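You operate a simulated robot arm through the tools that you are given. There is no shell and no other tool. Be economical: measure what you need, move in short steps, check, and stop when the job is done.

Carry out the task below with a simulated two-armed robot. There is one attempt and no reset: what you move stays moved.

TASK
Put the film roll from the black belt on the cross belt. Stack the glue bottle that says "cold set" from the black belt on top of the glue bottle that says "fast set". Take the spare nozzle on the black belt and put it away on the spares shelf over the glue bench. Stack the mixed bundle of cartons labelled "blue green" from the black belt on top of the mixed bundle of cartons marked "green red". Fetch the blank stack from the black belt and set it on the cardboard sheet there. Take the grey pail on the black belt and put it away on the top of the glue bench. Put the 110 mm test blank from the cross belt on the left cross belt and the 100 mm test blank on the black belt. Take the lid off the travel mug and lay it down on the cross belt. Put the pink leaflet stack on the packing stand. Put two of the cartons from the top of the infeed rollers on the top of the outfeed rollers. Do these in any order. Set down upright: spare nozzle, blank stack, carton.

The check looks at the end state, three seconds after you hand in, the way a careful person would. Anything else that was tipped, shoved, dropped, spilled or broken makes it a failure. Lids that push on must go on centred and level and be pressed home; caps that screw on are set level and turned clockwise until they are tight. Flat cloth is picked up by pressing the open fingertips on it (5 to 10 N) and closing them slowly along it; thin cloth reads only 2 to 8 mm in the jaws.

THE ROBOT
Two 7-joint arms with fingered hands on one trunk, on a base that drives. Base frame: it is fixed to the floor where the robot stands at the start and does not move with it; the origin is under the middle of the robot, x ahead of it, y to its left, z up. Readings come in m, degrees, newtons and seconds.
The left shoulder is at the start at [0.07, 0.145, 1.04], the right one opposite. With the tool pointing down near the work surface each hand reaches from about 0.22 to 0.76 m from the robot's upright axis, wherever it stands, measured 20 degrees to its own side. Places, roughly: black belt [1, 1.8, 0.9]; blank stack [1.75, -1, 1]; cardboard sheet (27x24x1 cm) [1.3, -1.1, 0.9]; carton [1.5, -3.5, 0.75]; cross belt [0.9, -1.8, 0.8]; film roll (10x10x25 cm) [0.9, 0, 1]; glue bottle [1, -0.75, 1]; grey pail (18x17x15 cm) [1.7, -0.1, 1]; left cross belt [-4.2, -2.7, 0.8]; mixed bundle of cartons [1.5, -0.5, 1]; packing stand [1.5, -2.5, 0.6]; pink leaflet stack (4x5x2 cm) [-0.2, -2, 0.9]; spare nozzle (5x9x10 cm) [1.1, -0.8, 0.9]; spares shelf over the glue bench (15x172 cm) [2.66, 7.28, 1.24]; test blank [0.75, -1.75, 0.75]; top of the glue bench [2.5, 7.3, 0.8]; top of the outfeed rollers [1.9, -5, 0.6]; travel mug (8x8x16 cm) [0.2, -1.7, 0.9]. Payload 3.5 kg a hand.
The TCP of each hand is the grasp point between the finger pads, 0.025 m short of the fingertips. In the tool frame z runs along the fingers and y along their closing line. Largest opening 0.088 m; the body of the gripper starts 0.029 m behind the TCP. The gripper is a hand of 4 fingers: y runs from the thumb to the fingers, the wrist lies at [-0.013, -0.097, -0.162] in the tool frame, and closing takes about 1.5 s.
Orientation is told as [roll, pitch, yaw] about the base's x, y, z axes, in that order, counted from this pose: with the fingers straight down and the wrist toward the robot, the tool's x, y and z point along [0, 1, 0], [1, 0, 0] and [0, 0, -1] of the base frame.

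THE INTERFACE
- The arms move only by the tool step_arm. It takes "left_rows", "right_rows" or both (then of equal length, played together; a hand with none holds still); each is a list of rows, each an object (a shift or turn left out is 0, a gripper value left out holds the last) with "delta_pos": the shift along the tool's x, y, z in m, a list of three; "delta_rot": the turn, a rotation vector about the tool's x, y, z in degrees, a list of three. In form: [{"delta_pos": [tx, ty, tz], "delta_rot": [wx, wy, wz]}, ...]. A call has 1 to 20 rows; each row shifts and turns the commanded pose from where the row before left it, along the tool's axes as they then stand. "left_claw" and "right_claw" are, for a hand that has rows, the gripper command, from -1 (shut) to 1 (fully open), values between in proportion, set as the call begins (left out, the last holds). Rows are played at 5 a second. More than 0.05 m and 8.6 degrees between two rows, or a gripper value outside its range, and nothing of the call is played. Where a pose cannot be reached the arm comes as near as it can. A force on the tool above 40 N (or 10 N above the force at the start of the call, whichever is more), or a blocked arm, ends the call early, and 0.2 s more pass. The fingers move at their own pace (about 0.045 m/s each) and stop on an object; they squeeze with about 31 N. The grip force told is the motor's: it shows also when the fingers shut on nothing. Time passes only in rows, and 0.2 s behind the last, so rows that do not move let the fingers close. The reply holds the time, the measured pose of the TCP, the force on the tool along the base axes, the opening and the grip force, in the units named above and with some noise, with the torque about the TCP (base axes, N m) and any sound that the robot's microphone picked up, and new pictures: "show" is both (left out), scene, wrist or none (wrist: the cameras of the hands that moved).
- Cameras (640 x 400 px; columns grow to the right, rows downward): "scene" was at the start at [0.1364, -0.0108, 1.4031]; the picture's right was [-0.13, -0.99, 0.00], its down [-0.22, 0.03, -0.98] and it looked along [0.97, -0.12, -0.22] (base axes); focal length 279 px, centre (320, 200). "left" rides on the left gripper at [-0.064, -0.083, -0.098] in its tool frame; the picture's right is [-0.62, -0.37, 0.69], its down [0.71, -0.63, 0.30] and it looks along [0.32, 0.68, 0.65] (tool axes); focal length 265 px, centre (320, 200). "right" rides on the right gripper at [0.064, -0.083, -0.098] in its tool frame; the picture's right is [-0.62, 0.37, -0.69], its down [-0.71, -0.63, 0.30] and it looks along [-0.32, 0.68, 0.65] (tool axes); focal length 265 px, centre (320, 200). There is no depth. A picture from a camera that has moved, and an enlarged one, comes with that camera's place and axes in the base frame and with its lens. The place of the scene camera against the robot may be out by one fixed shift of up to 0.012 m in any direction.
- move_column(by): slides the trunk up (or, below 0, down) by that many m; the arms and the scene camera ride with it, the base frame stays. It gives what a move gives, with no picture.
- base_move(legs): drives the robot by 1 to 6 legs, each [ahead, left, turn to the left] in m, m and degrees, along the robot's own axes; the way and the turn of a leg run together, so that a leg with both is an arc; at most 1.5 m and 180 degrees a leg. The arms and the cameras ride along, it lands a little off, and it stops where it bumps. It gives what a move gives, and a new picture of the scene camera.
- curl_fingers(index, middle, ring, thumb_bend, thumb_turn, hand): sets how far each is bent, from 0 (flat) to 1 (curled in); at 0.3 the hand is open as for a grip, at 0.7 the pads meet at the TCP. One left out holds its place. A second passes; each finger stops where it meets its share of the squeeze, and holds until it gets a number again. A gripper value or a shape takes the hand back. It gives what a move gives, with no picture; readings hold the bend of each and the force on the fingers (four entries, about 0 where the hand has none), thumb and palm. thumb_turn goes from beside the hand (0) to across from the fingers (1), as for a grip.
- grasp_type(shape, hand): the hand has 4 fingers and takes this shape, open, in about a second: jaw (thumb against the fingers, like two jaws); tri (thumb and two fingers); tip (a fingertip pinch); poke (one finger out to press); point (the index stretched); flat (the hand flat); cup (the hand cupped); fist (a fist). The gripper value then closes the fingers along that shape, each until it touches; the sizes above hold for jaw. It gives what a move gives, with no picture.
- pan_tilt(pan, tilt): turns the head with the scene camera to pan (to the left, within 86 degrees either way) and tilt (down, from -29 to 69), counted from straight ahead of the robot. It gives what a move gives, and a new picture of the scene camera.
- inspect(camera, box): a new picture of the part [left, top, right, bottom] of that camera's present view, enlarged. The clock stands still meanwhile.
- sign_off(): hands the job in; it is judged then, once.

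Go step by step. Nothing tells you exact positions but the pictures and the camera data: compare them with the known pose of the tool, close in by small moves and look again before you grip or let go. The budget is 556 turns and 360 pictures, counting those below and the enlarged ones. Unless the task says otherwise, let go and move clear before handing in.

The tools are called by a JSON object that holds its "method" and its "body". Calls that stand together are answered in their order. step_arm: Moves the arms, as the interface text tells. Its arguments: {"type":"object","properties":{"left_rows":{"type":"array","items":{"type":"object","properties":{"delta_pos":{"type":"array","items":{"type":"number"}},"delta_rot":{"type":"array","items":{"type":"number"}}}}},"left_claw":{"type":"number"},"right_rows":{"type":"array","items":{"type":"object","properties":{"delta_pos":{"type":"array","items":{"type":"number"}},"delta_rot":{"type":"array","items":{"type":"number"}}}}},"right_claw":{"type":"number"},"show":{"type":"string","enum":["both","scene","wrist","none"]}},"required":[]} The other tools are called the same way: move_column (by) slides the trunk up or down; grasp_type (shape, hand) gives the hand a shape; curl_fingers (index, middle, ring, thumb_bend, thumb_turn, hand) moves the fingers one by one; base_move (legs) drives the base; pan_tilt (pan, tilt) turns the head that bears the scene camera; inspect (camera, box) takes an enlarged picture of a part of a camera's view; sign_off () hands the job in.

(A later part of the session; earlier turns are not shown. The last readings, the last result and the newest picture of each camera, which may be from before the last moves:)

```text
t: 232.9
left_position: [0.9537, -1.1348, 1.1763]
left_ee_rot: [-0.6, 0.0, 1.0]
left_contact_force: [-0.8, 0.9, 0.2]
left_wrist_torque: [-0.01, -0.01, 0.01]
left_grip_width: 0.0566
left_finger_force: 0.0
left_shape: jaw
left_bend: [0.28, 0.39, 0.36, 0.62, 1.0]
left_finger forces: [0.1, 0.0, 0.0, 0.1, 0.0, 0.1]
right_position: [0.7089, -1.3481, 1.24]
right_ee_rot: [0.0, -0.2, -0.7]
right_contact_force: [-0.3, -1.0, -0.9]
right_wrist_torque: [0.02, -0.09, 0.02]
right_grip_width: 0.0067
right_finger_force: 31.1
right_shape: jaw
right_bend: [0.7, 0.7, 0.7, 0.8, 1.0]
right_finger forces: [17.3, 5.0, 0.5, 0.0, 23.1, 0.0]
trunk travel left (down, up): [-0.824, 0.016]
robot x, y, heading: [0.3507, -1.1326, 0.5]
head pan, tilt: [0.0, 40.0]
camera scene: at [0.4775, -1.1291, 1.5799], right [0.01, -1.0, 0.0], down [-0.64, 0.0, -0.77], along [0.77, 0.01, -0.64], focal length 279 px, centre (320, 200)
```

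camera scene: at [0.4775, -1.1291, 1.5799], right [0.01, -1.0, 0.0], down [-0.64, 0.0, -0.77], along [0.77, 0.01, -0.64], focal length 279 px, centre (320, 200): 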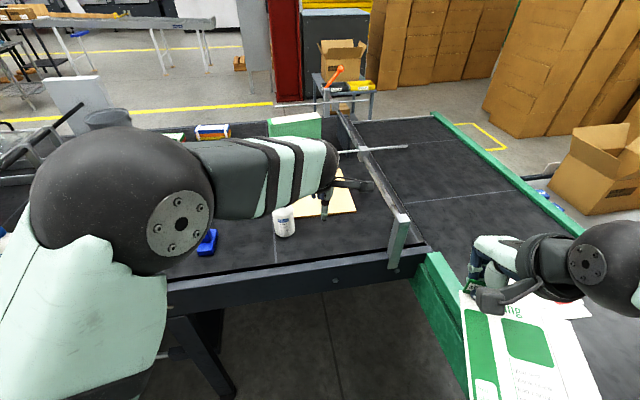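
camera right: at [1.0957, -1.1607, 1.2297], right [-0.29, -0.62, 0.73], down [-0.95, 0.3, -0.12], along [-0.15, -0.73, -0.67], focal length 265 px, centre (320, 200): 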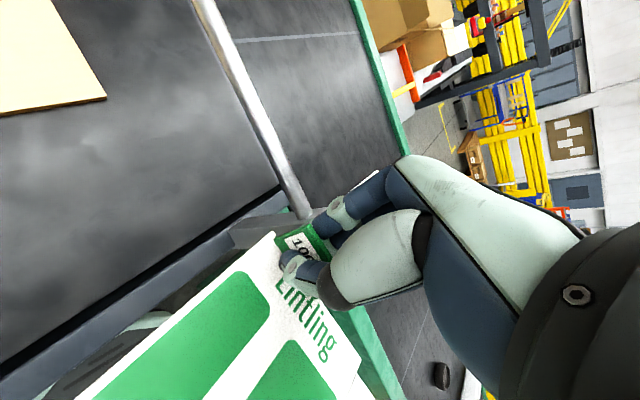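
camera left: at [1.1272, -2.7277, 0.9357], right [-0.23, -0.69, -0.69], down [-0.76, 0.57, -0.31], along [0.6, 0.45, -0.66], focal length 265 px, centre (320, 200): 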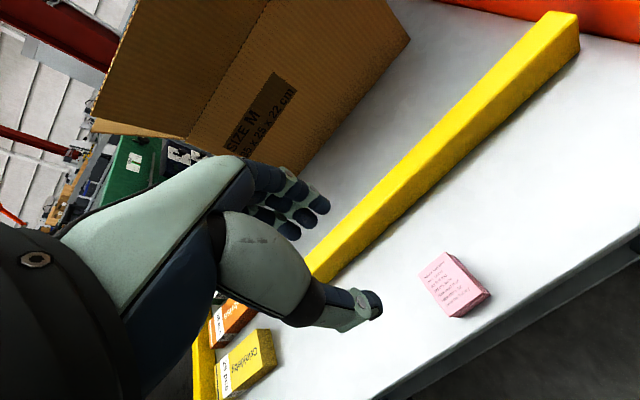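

{"method": "base_move", "body": {"legs": [[0.22, 0.2, 0]]}}

{"method": "pan_tilt", "body": {"pan": 0, "tilt": 50}}

```text
t: 234.9
left_position: [1.1682, -0.9317, 1.1767]
left_ee_rot: [-0.3, -0.2, 0.9]
left_contact_force: [0.1, -0.9, 0.6]
left_wrist_torque: [0.03, 0.02, 0.0]
left_grip_width: 0.057
left_finger_force: 0.0
left_shape: jaw
left_bend: [0.28, 0.39, 0.36, 0.62, 1.0]
left_finger forces: [0.1, 0.0, 0.1, 0.1, 0.0, 0.0]
right_position: [0.9225, -1.1459, 1.2392]
right_ee_rot: [0.0, -0.1, -0.7]
right_contact_force: [0.1, 0.2, -0.8]
right_wrist_torque: [-0.01, -0.06, -0.03]
right_grip_width: 0.0067
right_finger_force: 31.3
right_shape: jaw
right_bend: [0.7, 0.7, 0.7, 0.8, 1.0]
right_finger forces: [17.2, 5.0, 0.4, 0.0, 23.1, 0.0]
trunk travel left (down, up): [-0.824, 0.016]
robot x, y, heading: [0.5617, -0.9281, 0.4]
head pan, tilt: [0.0, 40.0]
camera scene: at [0.6906, -0.9277, 1.5801], right [0.01, -1.0, 0.0], down [-0.64, -0.01, -0.77], along [0.77, 0.01, -0.64], focal length 279 px, centre (320, 200)
```

scene: 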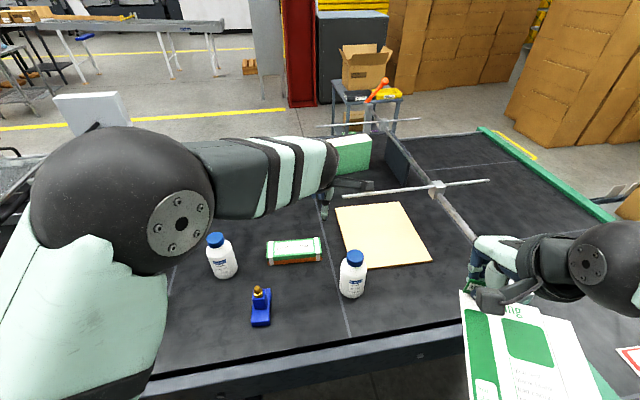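

```text
t: 235.7
left_position: [1.1702, -0.9318, 1.1746]
left_ee_rot: [-0.5, -0.1, 0.9]
left_contact_force: [0.1, 0.6, -0.2]
left_wrist_torque: [0.01, 0.0, 0.01]
left_grip_width: 0.057
left_finger_force: 0.0
left_shape: jaw
left_bend: [0.28, 0.39, 0.36, 0.62, 1.0]
left_finger forces: [0.1, 0.1, 0.0, 0.1, 0.0, 0.0]
right_position: [0.9242, -1.1442, 1.2399]
right_ee_rot: [-0.1, -0.1, -0.7]
right_contact_force: [0.1, 0.5, 0.1]
right_wrist_torque: [-0.03, -0.01, 0.03]
right_grip_width: 0.0064
right_finger_force: 31.3
right_shape: jaw
right_bend: [0.7, 0.7, 0.7, 0.8, 1.0]
right_finger forces: [17.2, 5.0, 0.5, 0.0, 23.1, 0.1]
trunk travel left (down, up): [-0.824, 0.016]
robot x, y, heading: [0.5683, -0.9267, 0.9]
head pan, tilt: [0.0, 50.0]
camera scene: at [0.6848, -0.9257, 1.5658], right [0.01, -1.0, 0.0], down [-0.77, -0.01, -0.64], along [0.64, 0.01, -0.77], focal length 279 px, centre (320, 200)
```

scene: 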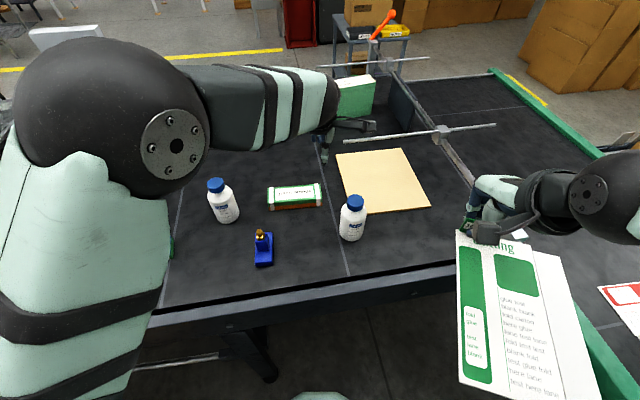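

{"method": "step_arm", "body": {"left_rows": [{"delta_pos": [-0.026, -0.017, 0]}, {"delta_pos": [-0.026, -0.017, 0]}, {"delta_pos": [-0.026, -0.016, 0]}, {"delta_pos": [0, 0, 0.03]}, {}], "left_claw": 1}}

```text
t: 237.1
left_position: [1.1382, -0.9893, 1.1701]
left_ee_rot: [-4.8, -0.2, 4.5]
left_contact_force: [-0.8, 0.5, 0.0]
left_wrist_torque: [0.0, -0.02, -0.04]
left_grip_width: 0.0875
left_finger_force: 0.0
left_shape: jaw
left_bend: [0.3, 0.3, 0.3, 0.3, 0.98]
left_finger forces: [0.0, 0.0, 0.0, 0.0, 0.0, 0.0]
right_position: [0.9241, -1.1453, 1.2391]
right_ee_rot: [0.1, -0.1, -0.6]
right_contact_force: [-0.5, 0.2, -0.4]
right_wrist_torque: [0.03, -0.04, 0.01]
right_grip_width: 0.0065
right_finger_force: 30.4
right_shape: jaw
right_bend: [0.7, 0.7, 0.7, 0.8, 1.0]
right_finger forces: [17.1, 5.0, 0.5, 0.1, 23.1, 0.0]
trunk travel left (down, up): [-0.824, 0.016]
robot x, y, heading: [0.5637, -0.9294, 0.8]
head pan, tilt: [0.0, 50.0]
stopped in row 5 (left hand): the arm was blocked; the commanded pose is now the measured one
camera scene: at [0.6846, -0.9257, 1.5657], right [0.01, -1.0, 0.0], down [-0.77, -0.01, -0.64], along [0.64, 0.01, -0.77], focal length 279 px, centre (320, 200)
camera left: at [1.0594, -1.0503, 1.2742], right [-0.31, -0.7, -0.64], down [-0.68, 0.64, -0.37], along [0.66, 0.32, -0.68], focal length 265 px, centre (320, 200)
```

scene: 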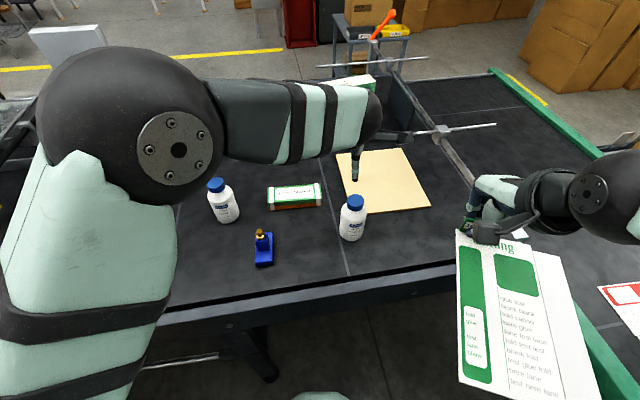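
left: 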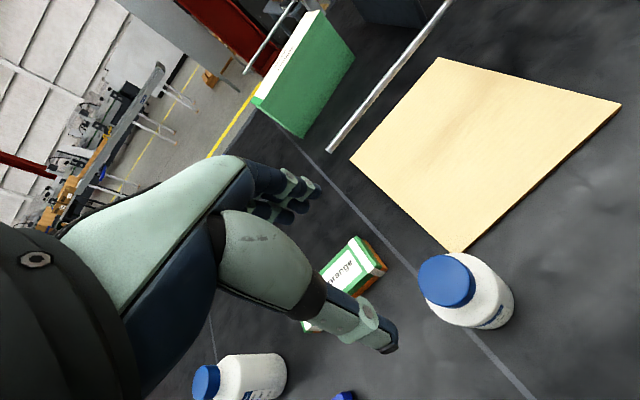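

The arm is at a limit reaching across; shift the base right by 0.15 and lower the trunk a bit.

{"method": "base_move", "body": {"legs": [[0, -0.16, 0]]}}

{"method": "move_column", "body": {"by": -0.1}}

{"method": "step_arm", "body": {"left_rows": [{"delta_rot": [0, 4.5, 3.5], "delta_pos": [0.02, 0, 0]}, {"delta_pos": [0.02, 0, 0]}, {"delta_pos": [0.02, 0, 0]}, {"delta_pos": [0.02, 0, 0]}]}}

```text
t: 238.5
left_position: [1.1389, -1.1461, 1.1701]
left_ee_rot: [-5.0, -0.3, 4.2]
left_contact_force: [-0.8, -0.8, -0.2]
left_wrist_torque: [-0.05, -0.02, -0.02]
left_grip_width: 0.0878
left_finger_force: 0.0
left_shape: jaw
left_bend: [0.3, 0.3, 0.3, 0.3, 0.98]
left_finger forces: [0.1, 0.0, 0.0, 0.0, 0.0, 0.0]
right_position: [0.9255, -1.3024, 1.2399]
right_ee_rot: [-0.2, -0.1, -0.6]
right_contact_force: [-0.3, 0.2, 0.1]
right_wrist_torque: [0.0, -0.04, -0.02]
right_grip_width: 0.0066
right_finger_force: 31.1
right_shape: jaw
right_bend: [0.7, 0.7, 0.7, 0.8, 1.0]
right_finger forces: [17.2, 5.0, 0.4, 0.1, 23.1, 0.1]
trunk travel left (down, up): [-0.824, 0.016]
robot x, y, heading: [0.5644, -1.0879, 0.6]
head pan, tilt: [0.0, 50.0]
camera scene: at [0.686, -1.0826, 1.5658], right [0.01, -1.0, 0.0], down [-0.77, -0.01, -0.64], along [0.64, 0.0, -0.77], focal length 279 px, centre (320, 200)
```

scene: 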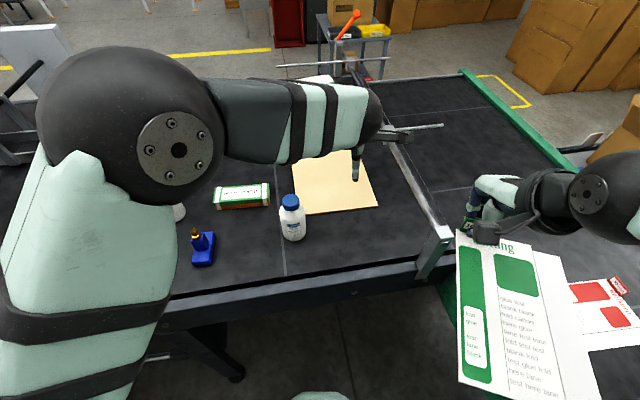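

```text
t: 239.8
left_position: [1.139, -1.1498, 1.0707]
left_ee_rot: [-4.8, -0.2, 4.5]
left_contact_force: [0.1, 1.6, -0.6]
left_wrist_torque: [-0.03, -0.04, 0.01]
left_grip_width: 0.0875
left_finger_force: 0.0
left_shape: jaw
left_bend: [0.3, 0.3, 0.3, 0.3, 0.98]
left_finger forces: [0.1, 0.1, 0.1, 0.0, 0.1, 0.1]
right_position: [0.926, -1.304, 1.1392]
right_ee_rot: [-0.2, -0.2, -0.6]
right_contact_force: [0.3, -0.5, -0.4]
right_wrist_torque: [0.01, -0.03, 0.01]
right_grip_width: 0.0067
right_finger_force: 31.4
right_shape: jaw
right_bend: [0.7, 0.7, 0.7, 0.8, 1.0]
right_finger forces: [17.2, 5.0, 0.4, 0.0, 23.1, 0.0]
trunk travel left (down, up): [-0.724, 0.116]
robot x, y, heading: [0.565, -1.0907, 0.6]
head pan, tilt: [0.0, 50.0]
```

```text
t: 240.8
left_position: [1.1368, -1.0682, 1.0687]
left_ee_rot: [-0.3, -0.3, 0.8]
left_contact_force: [0.1, 0.9, 0.0]
left_wrist_torque: [-0.01, -0.02, 0.01]
left_grip_width: 0.0877
left_finger_force: 0.0
left_shape: jaw
left_bend: [0.3, 0.3, 0.3, 0.3, 0.98]
left_finger forces: [0.1, 0.0, 0.1, 0.0, 0.0, 0.0]
right_position: [0.9257, -1.3039, 1.1385]
right_ee_rot: [-0.1, -0.1, -0.6]
right_contact_force: [-0.4, -0.5, -0.6]
right_wrist_torque: [0.01, -0.02, 0.03]
right_grip_width: 0.0066
right_finger_force: 30.7
right_shape: jaw
right_bend: [0.7, 0.7, 0.7, 0.8, 1.0]
right_finger forces: [17.2, 5.1, 0.5, 0.0, 23.1, 0.1]
trunk travel left (down, up): [-0.724, 0.116]
robot x, y, heading: [0.5663, -1.086, 0.5]
head pan, tilt: [0.0, 50.0]
camera scene: at [0.686, -1.0857, 1.4657], right [0.01, -1.0, 0.0], down [-0.77, -0.01, -0.64], along [0.64, 0.01, -0.77], focal length 279 px, centre (320, 200)
camera left: at [1.0542, -1.1339, 1.1665], right [-0.35, -0.63, -0.69], down [-0.64, 0.7, -0.31], along [0.68, 0.33, -0.65], focal length 265 px, centre (320, 200)
```

scene: 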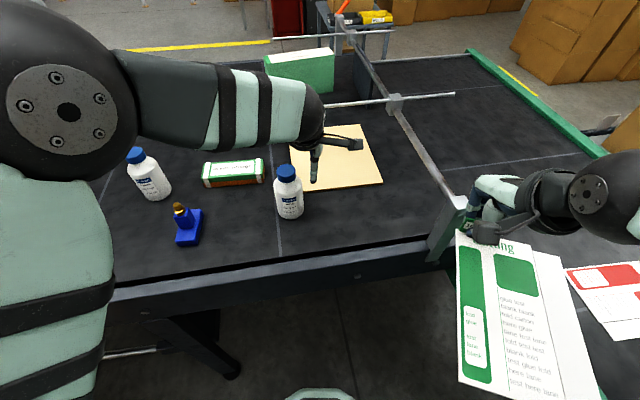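
left: 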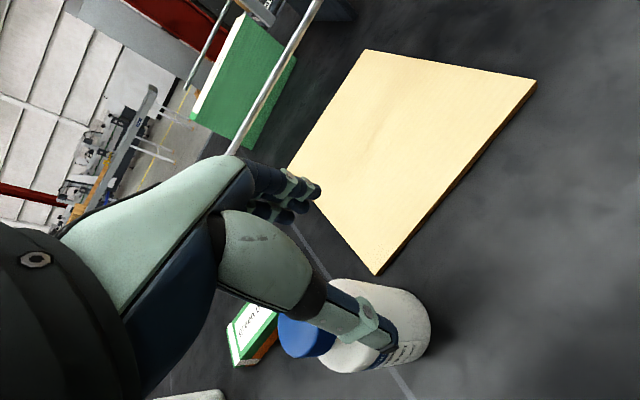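

{"method": "step_arm", "body": {"left_rows": [{"delta_pos": [0, 0, -0.04]}, {"delta_pos": [0.03, -0.015, 0]}, {"delta_pos": [0.032, 0, 0]}, {"delta_pos": [0, 0, 0.02]}]}}

```text
t: 241.8
left_position: [1.1205, -1.0068, 1.0862]
left_ee_rot: [-0.2, -0.4, 0.9]
left_contact_force: [-0.7, 0.2, 0.4]
left_wrist_torque: [0.01, 0.02, -0.03]
left_grip_width: 0.0879
left_finger_force: 0.0
left_shape: jaw
left_bend: [0.3, 0.3, 0.3, 0.3, 0.98]
left_finger forces: [0.0, 0.0, 0.1, 0.1, 0.1, 0.0]
right_position: [0.9264, -1.3057, 1.1385]
right_ee_rot: [-0.1, 0.0, -0.6]
right_contact_force: [0.0, 0.0, 0.2]
right_wrist_torque: [0.0, -0.05, 0.01]
right_grip_width: 0.0069
right_finger_force: 30.7
right_shape: jaw
right_bend: [0.7, 0.7, 0.7, 0.8, 1.0]
right_finger forces: [17.2, 5.0, 0.5, 0.0, 23.1, 0.1]
trunk travel left (down, up): [-0.724, 0.116]
robot x, y, heading: [0.5662, -1.0916, 0.6]
head pan, tilt: [0.0, 50.0]
camera scene: at [0.6871, -1.0881, 1.4657], right [0.01, -1.0, 0.0], down [-0.77, -0.01, -0.64], along [0.64, 0.01, -0.77], focal length 279 px, centre (320, 200)
camera left: at [1.0383, -1.0729, 1.1851], right [-0.35, -0.63, -0.69], down [-0.64, 0.7, -0.31], along [0.68, 0.33, -0.65], focal length 265 px, centre (320, 200)
```

scene: 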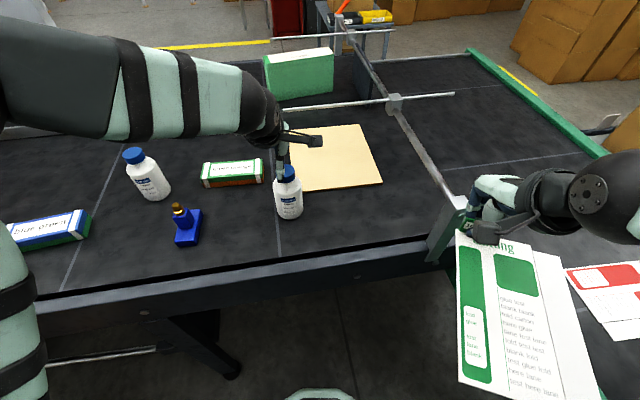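
left: 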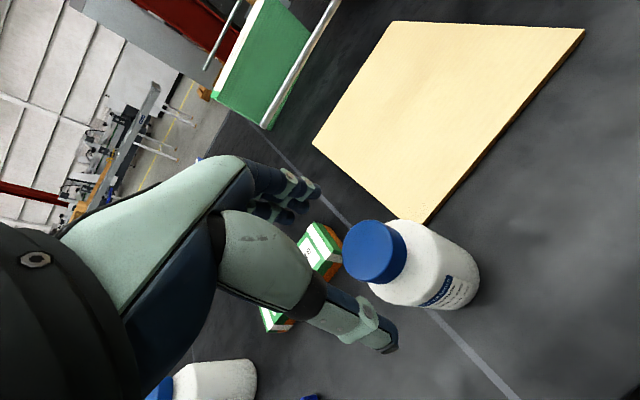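

{"method": "step_arm", "body": {"left_rows": [{"delta_pos": [-0.005, 0.003, 0.02]}, {"delta_pos": [0, 0, 0.02]}, {"delta_pos": [0, 0, 0.02]}], "show": "none"}}

{"method": "step_arm", "body": {"left_rows": [{}, {}, {}, {}, {}, {}, {}], "left_claw": -1}}

```text
t: 242.6
left_position: [1.1248, -1.0123, 1.0265]
left_ee_rot: [-0.3, -0.5, 0.9]
left_contact_force: [0.4, -0.1, -0.3]
left_wrist_torque: [0.03, -0.03, -0.01]
left_grip_width: 0.0878
left_finger_force: 0.0
left_shape: jaw
left_bend: [0.3, 0.3, 0.3, 0.3, 0.98]
left_finger forces: [0.0, 0.0, 0.0, 0.0, 0.1, 0.1]
right_position: [0.927, -1.3046, 1.1397]
right_ee_rot: [-0.1, -0.2, -0.5]
right_contact_force: [0.5, 0.4, -0.4]
right_wrist_torque: [0.01, -0.03, 0.0]
right_grip_width: 0.0067
right_finger_force: 30.8
right_shape: jaw
right_bend: [0.7, 0.7, 0.7, 0.8, 1.0]
right_finger forces: [17.3, 5.1, 0.5, 0.0, 23.1, 0.0]
trunk travel left (down, up): [-0.724, 0.116]
robot x, y, heading: [0.5655, -1.085, 0.5]
head pan, tilt: [0.0, 50.0]
```

```text
t: 244.2
left_position: [1.1239, -1.0126, 1.0285]
left_ee_rot: [-0.3, -0.4, 1.0]
left_contact_force: [-0.4, -0.2, 7.0]
left_wrist_torque: [0.03, -0.17, -0.02]
left_grip_width: 0.039
left_finger_force: 30.9
left_shape: jaw
left_bend: [0.74, 0.42, 0.46, 0.74, 1.0]
left_finger forces: [13.2, 10.5, 0.1, 0.0, 21.7, 0.0]
right_position: [0.9256, -1.3047, 1.139]
right_ee_rot: [0.0, -0.1, -0.5]
right_contact_force: [0.1, -0.3, -1.2]
right_wrist_torque: [0.01, -0.02, -0.01]
right_grip_width: 0.0067
right_finger_force: 30.9
right_shape: jaw
right_bend: [0.7, 0.7, 0.7, 0.8, 1.0]
right_finger forces: [17.3, 5.1, 0.5, 0.0, 23.1, 0.0]
trunk travel left (down, up): [-0.724, 0.116]
robot x, y, heading: [0.5646, -1.0894, 0.6]
head pan, tilt: [0.0, 50.0]
camera scene: at [0.6845, -1.087, 1.4659], right [0.01, -1.0, 0.0], down [-0.77, -0.01, -0.64], along [0.64, 0.01, -0.77], focal length 279 px, centre (320, 200)
camera left: at [1.0406, -1.0777, 1.1265], right [-0.35, -0.63, -0.69], down [-0.64, 0.7, -0.31], along [0.69, 0.33, -0.65], focal length 265 px, centre (320, 200)
```

scene: 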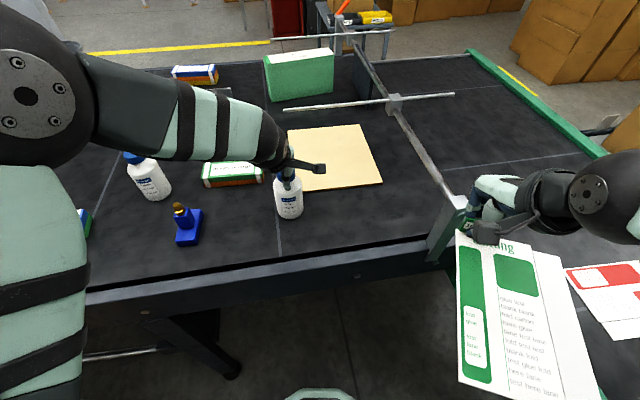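
left: 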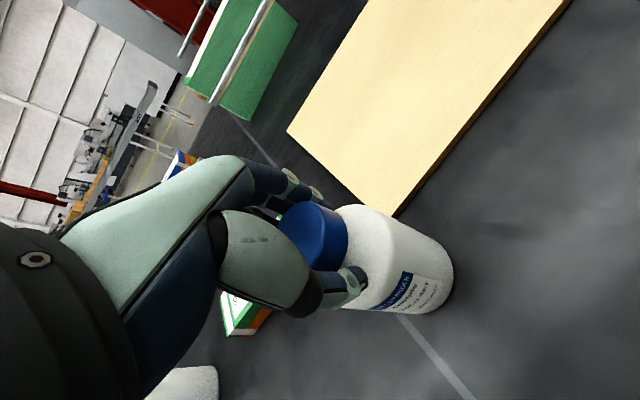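

Cap gripped. Lift the bottle.

{"method": "step_arm", "body": {"left_rows": [{"delta_pos": [0, 0, -0.01]}, {"delta_pos": [0, 0, -0.02]}, {"delta_pos": [0, 0, -0.04]}, {"delta_pos": [0, 0, -0.04]}, {"delta_pos": [0, 0, -0.04]}, {"delta_pos": [0, 0, -0.04]}]}}

```text
t: 245.6
left_position: [1.124, -1.0123, 1.2184]
left_ee_rot: [-0.2, -0.4, 0.9]
left_contact_force: [-0.5, -0.3, -3.0]
left_wrist_torque: [-0.06, 0.04, 0.01]
left_grip_width: 0.0339
left_finger_force: 30.4
left_shape: jaw
left_bend: [0.74, 0.44, 0.48, 0.76, 1.0]
left_finger forces: [12.4, 7.5, 2.6, 0.0, 24.2, 0.0]
right_position: [0.9255, -1.306, 1.1392]
right_ee_rot: [0.1, -0.1, -0.6]
right_contact_force: [0.6, 0.6, -1.1]
right_wrist_torque: [0.01, -0.04, -0.01]
right_grip_width: 0.0068
right_finger_force: 31.6
right_shape: jaw
right_bend: [0.7, 0.7, 0.7, 0.8, 1.0]
right_finger forces: [17.3, 5.0, 0.5, 0.0, 23.1, 0.0]
trunk travel left (down, up): [-0.724, 0.116]
robot x, y, heading: [0.5653, -1.0897, 0.5]
head pan, tilt: [0.0, 50.0]
camera scene: at [0.6854, -1.087, 1.4658], right [0.01, -1.0, 0.0], down [-0.77, -0.01, -0.64], along [0.64, 0.01, -0.77], focal length 279 px, centre (320, 200)
camera left: at [1.0405, -1.0772, 1.3171], right [-0.36, -0.63, -0.69], down [-0.64, 0.7, -0.31], along [0.68, 0.33, -0.65], focal length 265 px, centre (320, 200)
```

scene: 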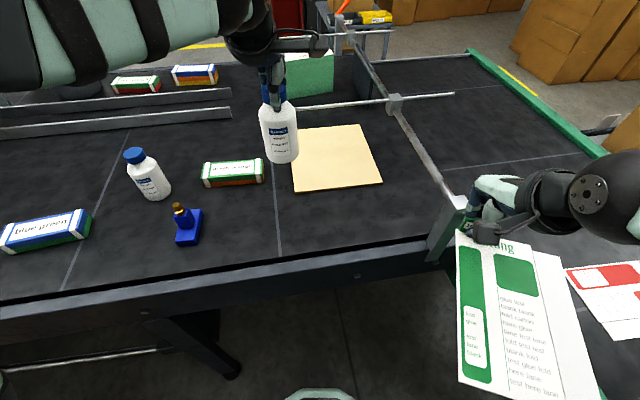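
left: 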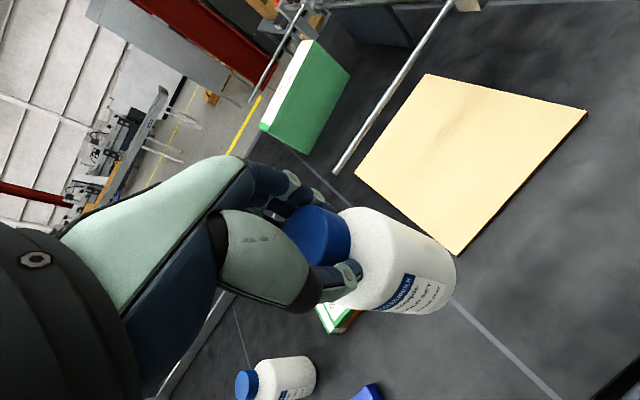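

Now shift left and bring the cold-set bottle over the fast-set bottle.

{"method": "base_move", "body": {"legs": [[0, 0.17, 0]]}}

{"method": "step_arm", "body": {"left_rows": [{"delta_pos": [0.04, 0.01, 0]}, {"delta_pos": [0.04, 0.01, 0]}, {"delta_pos": [0.04, 0.01, 0]}]}}

```text
t: 247.1
left_position: [1.1213, -0.8401, 1.2183]
left_ee_rot: [-0.1, -0.3, 0.9]
left_contact_force: [-0.6, -0.7, -3.2]
left_wrist_torque: [-0.01, 0.04, -0.05]
left_grip_width: 0.0339
left_finger_force: 31.4
left_shape: jaw
left_bend: [0.74, 0.44, 0.48, 0.76, 1.0]
left_finger forces: [13.0, 7.5, 2.7, 0.1, 24.0, 0.0]
right_position: [0.9247, -1.1321, 1.1379]
right_ee_rot: [0.1, 0.1, -0.6]
right_contact_force: [-0.4, -0.6, -0.3]
right_wrist_torque: [0.02, -0.03, 0.01]
right_grip_width: 0.0066
right_finger_force: 30.8
right_shape: jaw
right_bend: [0.7, 0.7, 0.7, 0.8, 1.0]
right_finger forces: [17.2, 4.9, 0.5, 0.1, 23.1, 0.0]
trunk travel left (down, up): [-0.724, 0.116]
robot x, y, heading: [0.5656, -0.9143, 0.6]
head pan, tilt: [0.0, 50.0]
camera scene: at [0.6849, -0.9154, 1.4656], right [0.01, -1.0, 0.0], down [-0.77, -0.01, -0.64], along [0.64, 0.01, -0.77], focal length 279 px, centre (320, 200)
```

scene: 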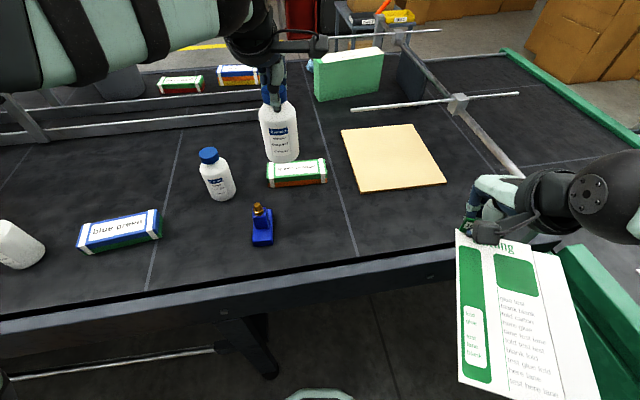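

```text
t: 247.9
left_position: [1.1504, -0.7149, 1.2154]
left_ee_rot: [-0.4, -0.4, 0.9]
left_contact_force: [-0.6, 0.0, -3.5]
left_wrist_torque: [-0.02, 0.01, 0.02]
left_grip_width: 0.0336
left_finger_force: 31.0
left_shape: jaw
left_bend: [0.74, 0.44, 0.48, 0.76, 1.0]
left_finger forces: [14.6, 8.2, 3.2, 0.1, 24.7, 0.0]
right_position: [0.9247, -1.1288, 1.1393]
right_ee_rot: [-0.3, 0.1, -0.6]
right_contact_force: [0.2, 0.1, 0.0]
right_wrist_torque: [-0.04, -0.09, 0.04]
right_grip_width: 0.0066
right_finger_force: 31.2
right_shape: jaw
right_bend: [0.7, 0.7, 0.7, 0.8, 1.0]
right_finger forces: [17.2, 5.0, 0.5, 0.0, 23.1, 0.1]
trunk travel left (down, up): [-0.724, 0.116]
robot x, y, heading: [0.5598, -0.9158, 0.7]
head pan, tilt: [0.0, 50.0]
camera scene: at [0.6853, -0.9092, 1.4656], right [0.01, -1.0, 0.0], down [-0.77, -0.01, -0.64], along [0.64, 0.01, -0.77], focal length 279 px, centre (320, 200)
camera left: at [1.069, -0.7802, 1.3123], right [-0.36, -0.63, -0.69], down [-0.64, 0.7, -0.31], along [0.68, 0.33, -0.65], focal length 265 px, centre (320, 200)
```

scene: 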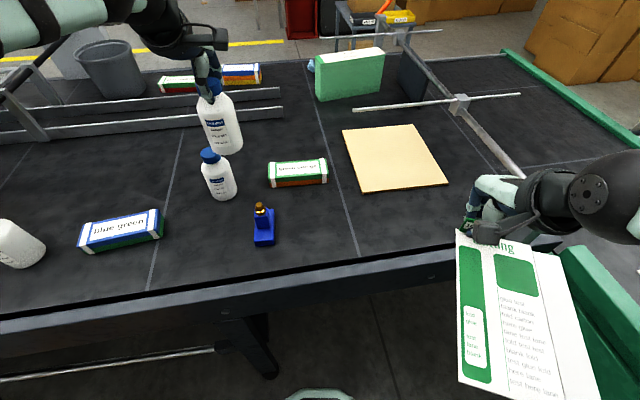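
left: 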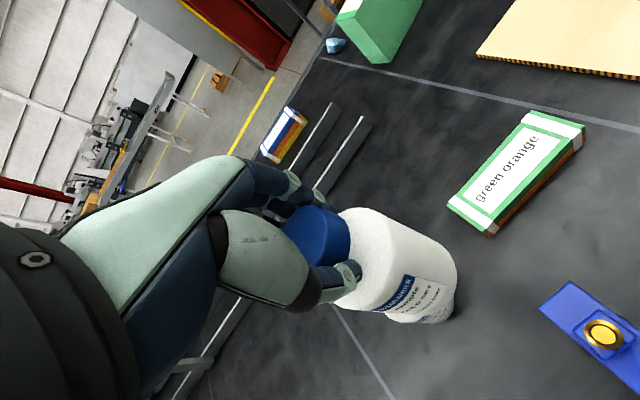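

{"method": "step_arm", "body": {"left_rows": [{"delta_pos": [0.035, 0.022, 0]}, {"delta_pos": [0.035, 0.021, 0]}]}}

{"method": "inspect", "body": {"camera": "scene", "box": [140, 60, 280, 220]}}

```text
t: 248.5
left_position: [1.1937, -0.643, 1.2148]
left_ee_rot: [-0.5, -0.2, 0.9]
left_contact_force: [1.2, 0.3, -3.7]
left_wrist_torque: [-0.03, -0.02, 0.04]
left_grip_width: 0.0334
left_finger_force: 31.3
left_shape: jaw
left_bend: [0.74, 0.44, 0.48, 0.76, 1.0]
left_finger forces: [14.5, 9.3, 3.1, 0.0, 24.7, 0.1]
right_position: [0.9275, -1.1273, 1.1386]
right_ee_rot: [-0.2, 0.1, -0.5]
right_contact_force: [-0.1, -0.1, 0.0]
right_wrist_torque: [0.02, 0.0, -0.01]
right_grip_width: 0.0066
right_finger_force: 31.1
right_shape: jaw
right_bend: [0.7, 0.7, 0.7, 0.8, 1.0]
right_finger forces: [17.2, 5.0, 0.6, 0.1, 23.2, 0.0]
trunk travel left (down, up): [-0.724, 0.116]
robot x, y, heading: [0.5654, -0.914, 0.6]
head pan, tilt: [0.0, 50.0]
camera scene: at [0.6872, -0.9084, 1.4654], right [0.01, -1.0, 0.0], down [-0.77, -0.01, -0.64], along [0.64, 0.01, -0.77], focal length 279 px, centre (320, 200)
camera left: at [1.1124, -0.7074, 1.3141], right [-0.36, -0.63, -0.69], down [-0.64, 0.7, -0.31], along [0.68, 0.33, -0.65], focal length 265 px, centre (320, 200)
```

scene: 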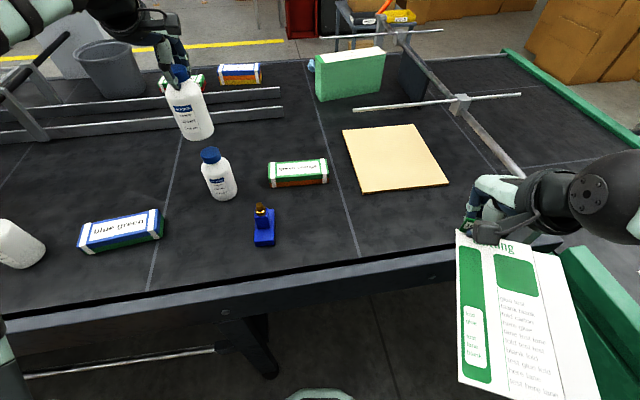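
left: 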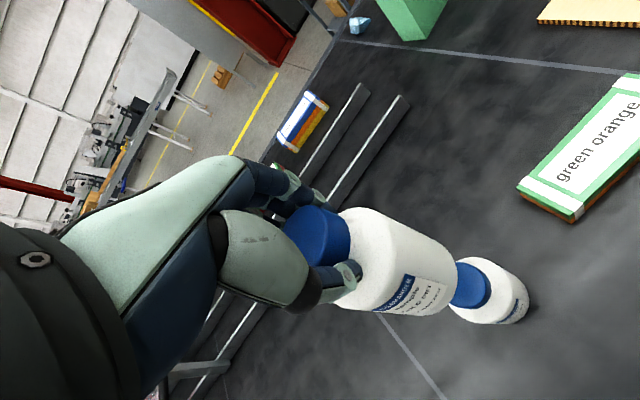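

```text
2.50 times, centred on (210, 140) of scene
camera zoom: at [0.6872, -0.9084, 1.4654], right [0.01, -1.0, 0.0], down [-0.77, -0.01, -0.64], along [0.64, 0.01, -0.77], focal length 699 px, centre (595, 350)
```

zoom: 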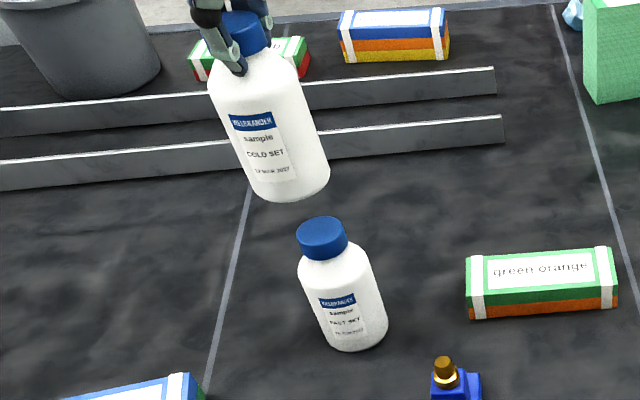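

{"method": "step_arm", "body": {"left_rows": [{"delta_pos": [-0.016, -0.011, 0]}, {"delta_pos": [0, 0, 0.02]}, {}]}}

{"method": "inspect", "body": {"camera": "scene", "box": [140, 60, 280, 220]}}

```text
t: 249.3
left_position: [1.1812, -0.6621, 1.1959]
left_ee_rot: [-0.3, -0.3, 0.9]
left_contact_force: [0.2, 0.4, -3.1]
left_wrist_torque: [0.0, 0.03, -0.04]
left_grip_width: 0.0335
left_finger_force: 30.8
left_shape: jaw
left_bend: [0.74, 0.44, 0.48, 0.76, 1.0]
left_finger forces: [14.7, 8.9, 3.1, 0.0, 24.8, 0.0]
right_position: [0.925, -1.1307, 1.139]
right_ee_rot: [-0.1, 0.0, -0.6]
right_contact_force: [0.2, -0.4, -0.3]
right_wrist_torque: [-0.01, -0.02, 0.03]
right_grip_width: 0.0068
right_finger_force: 31.3
right_shape: jaw
right_bend: [0.7, 0.7, 0.7, 0.8, 1.0]
right_finger forces: [17.3, 5.0, 0.5, 0.0, 23.1, 0.1]
trunk travel left (down, up): [-0.724, 0.116]
robot x, y, heading: [0.5647, -0.9124, 0.8]
head pan, tilt: [0.0, 50.0]
camera scene: at [0.6847, -0.912, 1.4657], right [0.01, -1.0, 0.0], down [-0.77, -0.01, -0.64], along [0.64, 0.01, -0.77], focal length 279 px, centre (320, 200)
camera left: at [1.0995, -0.7269, 1.2949], right [-0.35, -0.63, -0.69], down [-0.64, 0.7, -0.31], along [0.68, 0.33, -0.65], focal length 265 px, centre (320, 200)
```

scene: 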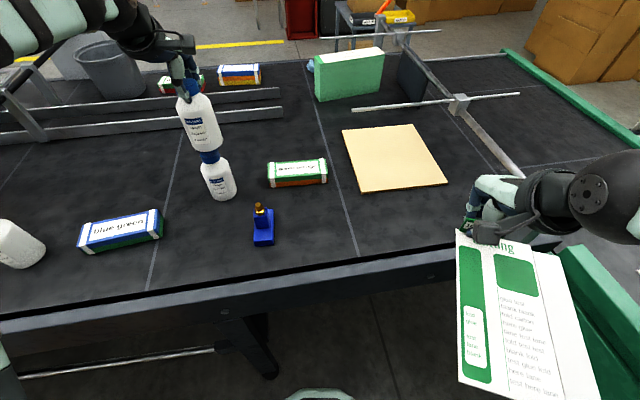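
left: 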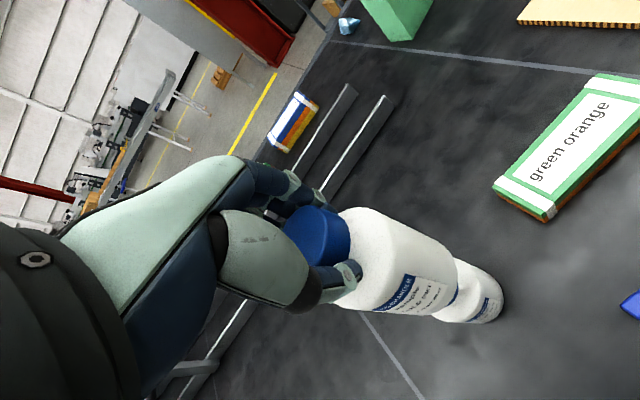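

```text
2.50 times, centred on (210, 140) of scene
camera zoom: at [0.6847, -0.912, 1.4657], right [0.01, -1.0, 0.0], down [-0.77, -0.01, -0.64], along [0.64, 0.01, -0.77], focal length 699 px, centre (595, 350)
```

zoom: 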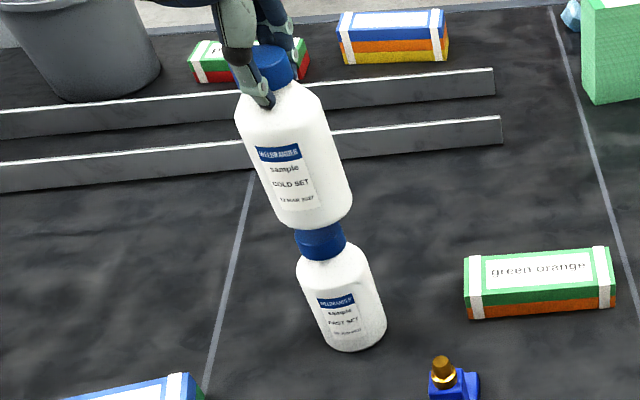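

Aligned. Lower gently until contact.

{"method": "step_arm", "body": {"left_rows": [{"delta_pos": [0, 0, 0.008]}, {"delta_pos": [0, 0, 0.006]}, {"delta_pos": [0, 0, 0.004]}], "show": "none"}}

```text
t: 250.1
left_position: [1.1803, -0.6616, 1.1797]
left_ee_rot: [-0.4, -0.3, 1.0]
left_contact_force: [-0.1, -0.8, -3.5]
left_wrist_torque: [-0.02, 0.05, 0.01]
left_grip_width: 0.0333
left_finger_force: 31.3
left_shape: jaw
left_bend: [0.74, 0.44, 0.48, 0.76, 1.0]
left_finger forces: [14.6, 8.7, 3.1, 0.1, 24.7, 0.0]
right_position: [0.9239, -1.1311, 1.139]
right_ee_rot: [-0.1, 0.1, -0.6]
right_contact_force: [0.0, 1.1, -0.5]
right_wrist_torque: [0.02, -0.03, -0.01]
right_grip_width: 0.0067
right_finger_force: 31.1
right_shape: jaw
right_bend: [0.7, 0.7, 0.7, 0.8, 1.0]
right_finger forces: [17.2, 5.0, 0.5, 0.0, 23.1, 0.0]
trunk travel left (down, up): [-0.724, 0.116]
robot x, y, heading: [0.5625, -0.9146, 0.8]
head pan, tilt: [0.0, 50.0]
```

{"method": "step_arm", "body": {"left_rows": [{"delta_pos": [0, 0, 0.003]}, {"delta_pos": [0, 0, 0.003]}], "show": "none"}}

{"method": "inspect", "body": {"camera": "scene", "box": [160, 80, 260, 220]}}

```text
t: 250.7
left_position: [1.1809, -0.6616, 1.1732]
left_ee_rot: [-0.3, -0.3, 1.0]
left_contact_force: [-0.2, 0.4, -4.3]
left_wrist_torque: [-0.02, 0.01, -0.04]
left_grip_width: 0.0331
left_finger_force: 31.2
left_shape: jaw
left_bend: [0.74, 0.44, 0.48, 0.76, 1.0]
left_finger forces: [14.7, 8.9, 3.1, 0.1, 24.6, 0.0]
right_position: [0.9246, -1.1296, 1.1397]
right_ee_rot: [-0.2, 0.0, -0.6]
right_contact_force: [-0.5, -0.8, -1.7]
right_wrist_torque: [-0.01, -0.03, 0.02]
right_grip_width: 0.0067
right_finger_force: 31.1
right_shape: jaw
right_bend: [0.7, 0.7, 0.7, 0.8, 1.0]
right_finger forces: [17.2, 5.0, 0.4, 0.0, 23.0, 0.0]
trunk travel left (down, up): [-0.724, 0.116]
robot x, y, heading: [0.5617, -0.9121, 0.6]
head pan, tilt: [0.0, 50.0]
```

```text
2.86 times, centred on (210, 150) of scene
camera zoom: at [0.6849, -0.9118, 1.4657], right [0.01, -1.0, 0.0], down [-0.77, -0.01, -0.64], along [0.64, 0.01, -0.77], focal length 798 px, centre (634, 343)
```

zoom: 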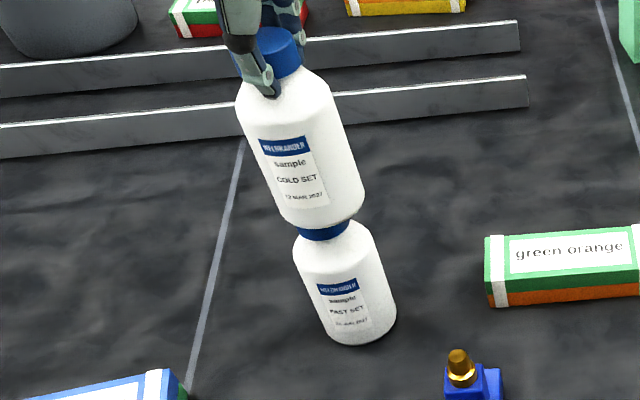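

{"method": "step_arm", "body": {"left_rows": [{"delta_pos": [0, 0, 0.003]}, {"delta_pos": [0, 0, 0.002]}], "show": "none"}}

```text
t: 251.3
left_position: [1.1793, -0.6628, 1.172]
left_ee_rot: [-0.3, -0.8, 0.7]
left_contact_force: [0.0, -0.8, 9.6]
left_wrist_torque: [0.01, -0.23, 0.01]
left_grip_width: 0.0336
left_finger_force: 31.5
left_shape: jaw
left_bend: [0.74, 0.44, 0.48, 0.76, 1.0]
left_finger forces: [17.4, 11.8, 2.3, 0.1, 28.1, 0.0]
right_position: [0.9223, -1.1305, 1.1391]
right_ee_rot: [0.0, -0.2, -0.5]
right_contact_force: [1.1, 0.7, -1.3]
right_wrist_torque: [0.02, -0.04, 0.03]
right_grip_width: 0.0065
right_finger_force: 30.4
right_shape: jaw
right_bend: [0.7, 0.7, 0.7, 0.8, 1.0]
right_finger forces: [17.3, 4.9, 0.5, 0.0, 23.0, 0.0]
trunk travel left (down, up): [-0.724, 0.116]
robot x, y, heading: [0.5658, -0.9121, 0.9]
head pan, tilt: [0.0, 50.0]
```

{"method": "step_arm", "body": {"left_rows": [{"delta_pos": [0, 0, -0.002]}, {}], "show": "none"}}

{"method": "step_arm", "body": {"left_rows": [{}, {}, {}, {}], "left_claw": 0.1}}

```text
t: 251.9
left_position: [1.1798, -0.6639, 1.1719]
left_ee_rot: [-0.1, -0.5, 0.7]
left_contact_force: [0.8, -0.9, 8.0]
left_wrist_torque: [0.05, -0.43, -0.07]
left_grip_width: 0.0338
left_finger_force: 30.9
left_shape: jaw
left_bend: [0.74, 0.44, 0.48, 0.76, 1.0]
left_finger forces: [19.5, 12.1, 2.5, 0.0, 25.6, 0.0]
right_position: [0.9236, -1.1316, 1.138]
right_ee_rot: [0.0, -0.1, -0.6]
right_contact_force: [-0.6, 0.2, -0.6]
right_wrist_torque: [0.04, -0.06, 0.0]
right_grip_width: 0.0067
right_finger_force: 30.3
right_shape: jaw
right_bend: [0.7, 0.7, 0.7, 0.8, 1.0]
right_finger forces: [17.3, 5.1, 0.5, 0.1, 23.1, 0.1]
trunk travel left (down, up): [-0.724, 0.116]
robot x, y, heading: [0.5635, -0.9127, 0.5]
head pan, tilt: [0.0, 50.0]
```

```text
t: 252.9
left_position: [1.1806, -0.6613, 1.1696]
left_ee_rot: [-0.3, -0.3, 1.0]
left_contact_force: [0.5, 0.3, 0.9]
left_wrist_torque: [-0.02, -0.03, 0.0]
left_grip_width: 0.0479
left_finger_force: 0.0
left_shape: jaw
left_bend: [0.74, 0.42, 0.39, 0.67, 1.0]
left_finger forces: [0.0, 0.0, 0.0, 0.0, 0.1, 0.1]
right_position: [0.925, -1.1312, 1.1391]
right_ee_rot: [0.0, -0.1, -0.6]
right_contact_force: [-0.2, 0.1, -1.0]
right_wrist_torque: [0.0, -0.05, -0.04]
right_grip_width: 0.0066
right_finger_force: 31.2
right_shape: jaw
right_bend: [0.7, 0.7, 0.7, 0.8, 1.0]
right_finger forces: [17.2, 5.0, 0.5, 0.1, 23.2, 0.0]
trunk travel left (down, up): [-0.724, 0.116]
robot x, y, heading: [0.5603, -0.9151, 0.7]
head pan, tilt: [0.0, 50.0]
camera scene: at [0.6841, -0.9122, 1.4657], right [0.01, -1.0, 0.0], down [-0.77, -0.01, -0.64], along [0.64, 0.01, -0.77], focal length 279 px, centre (320, 200)
camera left: at [1.0986, -0.7274, 1.2687], right [-0.35, -0.63, -0.69], down [-0.64, 0.7, -0.31], along [0.68, 0.33, -0.65], focal length 265 px, centre (320, 200)
```

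scene: 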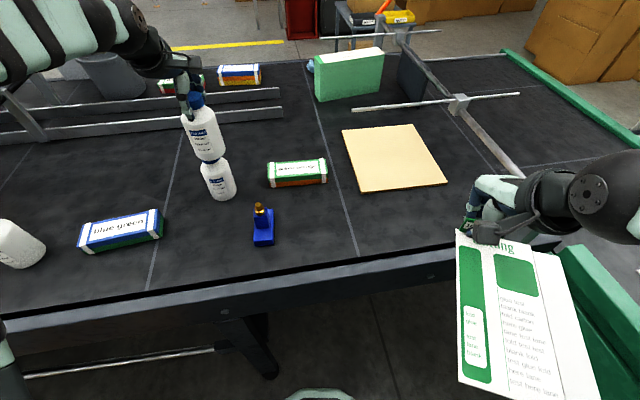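
left: 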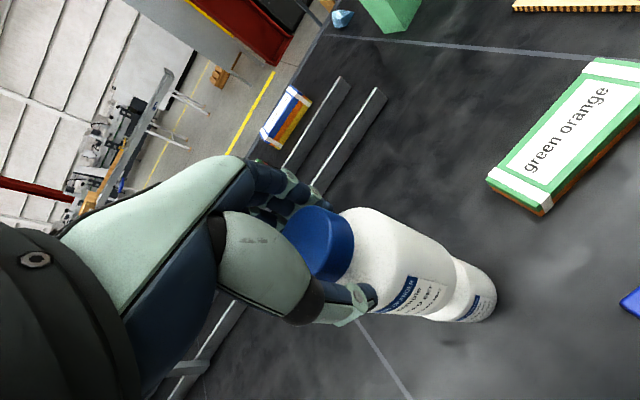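

Stable. Open fully and withdraw upward.

{"method": "step_arm", "body": {"left_rows": [{}, {}, {}, {}, {}], "left_claw": 1, "show": "none"}}

{"method": "step_arm", "body": {"left_rows": [{"delta_pos": [0, 0, -0.01]}, {"delta_pos": [0, 0, -0.02]}, {"delta_pos": [0, 0, -0.03]}, {"delta_pos": [0, -0.02, -0.03]}, {"delta_pos": [0, -0.04, 0]}]}}

```text
t: 254.1
left_position: [1.1804, -0.6626, 1.1707]
left_ee_rot: [-0.3, -0.4, 0.9]
left_contact_force: [-0.3, 0.0, -0.4]
left_wrist_torque: [0.01, 0.0, -0.01]
left_grip_width: 0.0878
left_finger_force: 0.1
left_shape: jaw
left_bend: [0.3, 0.3, 0.3, 0.3, 0.98]
left_finger forces: [0.0, 0.1, 0.0, 0.1, 0.0, 0.0]
right_position: [0.9241, -1.1299, 1.1388]
right_ee_rot: [-0.1, -0.1, -0.7]
right_contact_force: [0.6, 0.1, -0.1]
right_wrist_torque: [-0.01, -0.06, 0.0]
right_grip_width: 0.0065
right_finger_force: 31.4
right_shape: jaw
right_bend: [0.7, 0.7, 0.7, 0.8, 1.0]
right_finger forces: [17.2, 5.0, 0.4, 0.0, 23.1, 0.0]
trunk travel left (down, up): [-0.724, 0.116]
robot x, y, heading: [0.5637, -0.9123, 0.7]
head pan, tilt: [0.0, 50.0]
```

```text
t: 255.3
left_position: [1.1132, -0.6619, 1.2627]
left_ee_rot: [-0.3, -0.4, 0.8]
left_contact_force: [0.4, 1.4, 0.1]
left_wrist_torque: [0.01, -0.03, 0.04]
left_grip_width: 0.0876
left_finger_force: 0.0
left_shape: jaw
left_bend: [0.3, 0.3, 0.3, 0.3, 0.98]
left_finger forces: [0.1, 0.1, 0.0, 0.1, 0.1, 0.0]
right_position: [0.9212, -1.1304, 1.1398]
right_ee_rot: [-0.2, -0.2, -0.5]
right_contact_force: [0.8, 1.0, -0.6]
right_wrist_torque: [0.02, -0.11, -0.04]
right_grip_width: 0.0067
right_finger_force: 31.2
right_shape: jaw
right_bend: [0.7, 0.7, 0.7, 0.8, 1.0]
right_finger forces: [17.2, 5.1, 0.4, 0.0, 23.0, 0.0]
trunk travel left (down, up): [-0.724, 0.116]
robot x, y, heading: [0.5647, -0.9184, 0.5]
head pan, tilt: [0.0, 50.0]
camera scene: at [0.6802, -0.9121, 1.4661], right [0.01, -1.0, 0.0], down [-0.76, -0.01, -0.64], along [0.64, 0.01, -0.76], focal length 279 px, centre (320, 200)
camera left: at [1.0309, -0.7274, 1.3601], right [-0.35, -0.63, -0.69], down [-0.64, 0.7, -0.31], along [0.68, 0.33, -0.65], focal length 265 px, centre (320, 200)
```

scene: 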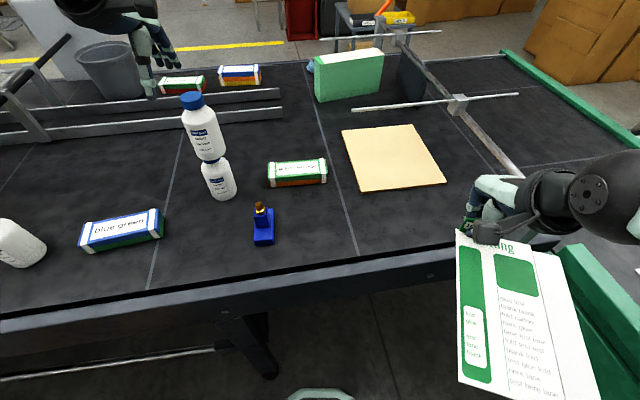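
left: 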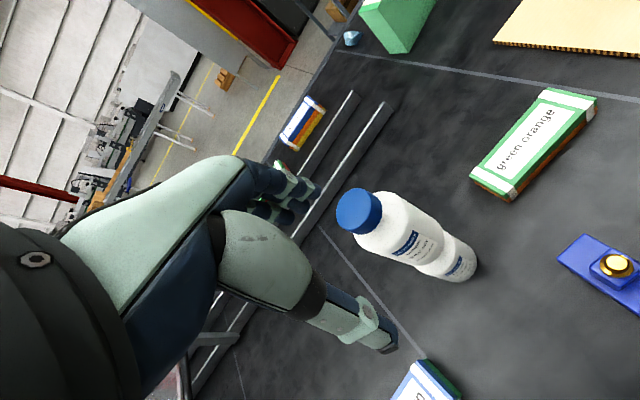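

Bottle stack stands. Now rotate the right hand +90° and lay the green blank on the near strip.

{"method": "step_arm", "body": {"right_rows": [{"delta_rot": [0, 0, -8]}, {"delta_rot": [0, 0, -8]}, {"delta_rot": [0, 0, -8]}, {"delta_rot": [0, 0, -8]}, {"delta_rot": [0, 0, -8]}, {"delta_rot": [0, 0, -8]}, {"delta_rot": [0, 0, -8]}, {"delta_rot": [0, 0, -8]}, {"delta_rot": [0, 0, -8]}, {"delta_rot": [0, 0, -8]}, {"delta_rot": [0, 0, -8]}]}}

```text
t: 257.7
left_position: [1.1172, -0.6612, 1.2595]
left_ee_rot: [-0.2, -0.3, 0.9]
left_contact_force: [0.4, -0.1, -0.5]
left_wrist_torque: [0.01, 0.01, -0.01]
left_grip_width: 0.0874
left_finger_force: 0.0
left_shape: jaw
left_bend: [0.3, 0.3, 0.3, 0.3, 0.98]
left_finger forces: [0.0, 0.0, 0.1, 0.1, 0.1, 0.0]
right_position: [0.9255, -1.13, 1.1386]
right_ee_rot: [-0.2, 0.1, 87.6]
right_contact_force: [0.5, -0.1, 0.7]
right_wrist_torque: [0.02, 0.03, -0.02]
right_grip_width: 0.0069
right_finger_force: 31.4
right_shape: jaw
right_bend: [0.7, 0.7, 0.7, 0.8, 1.0]
right_finger forces: [17.3, 5.0, 0.5, 0.1, 23.2, 0.1]
trunk travel left (down, up): [-0.724, 0.116]
robot x, y, heading: [0.5639, -0.9155, 0.9]
head pan, tilt: [0.0, 50.0]
camera scene: at [0.6846, -0.9115, 1.4657], right [0.01, -1.0, 0.0], down [-0.77, -0.01, -0.64], along [0.64, 0.01, -0.77], focal length 279 px, centre (320, 200)
camera right: at [0.858, -1.2116, 1.2363], right [0.63, 0.34, 0.69], down [0.69, -0.66, -0.3], along [0.35, 0.67, -0.65], focal length 265 px, centre (320, 200)
```

scene: 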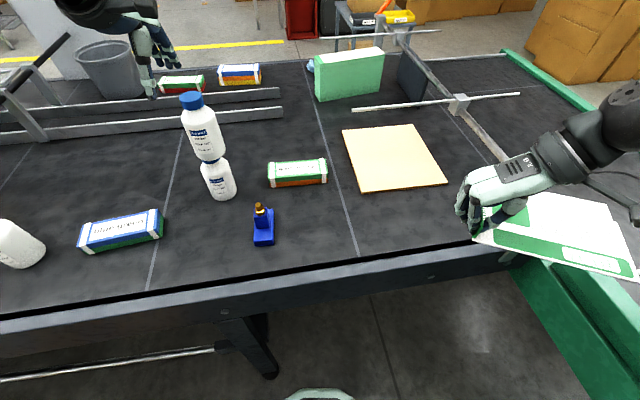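
right: 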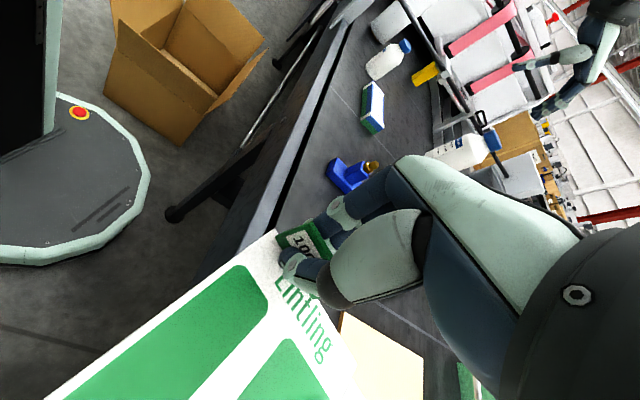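

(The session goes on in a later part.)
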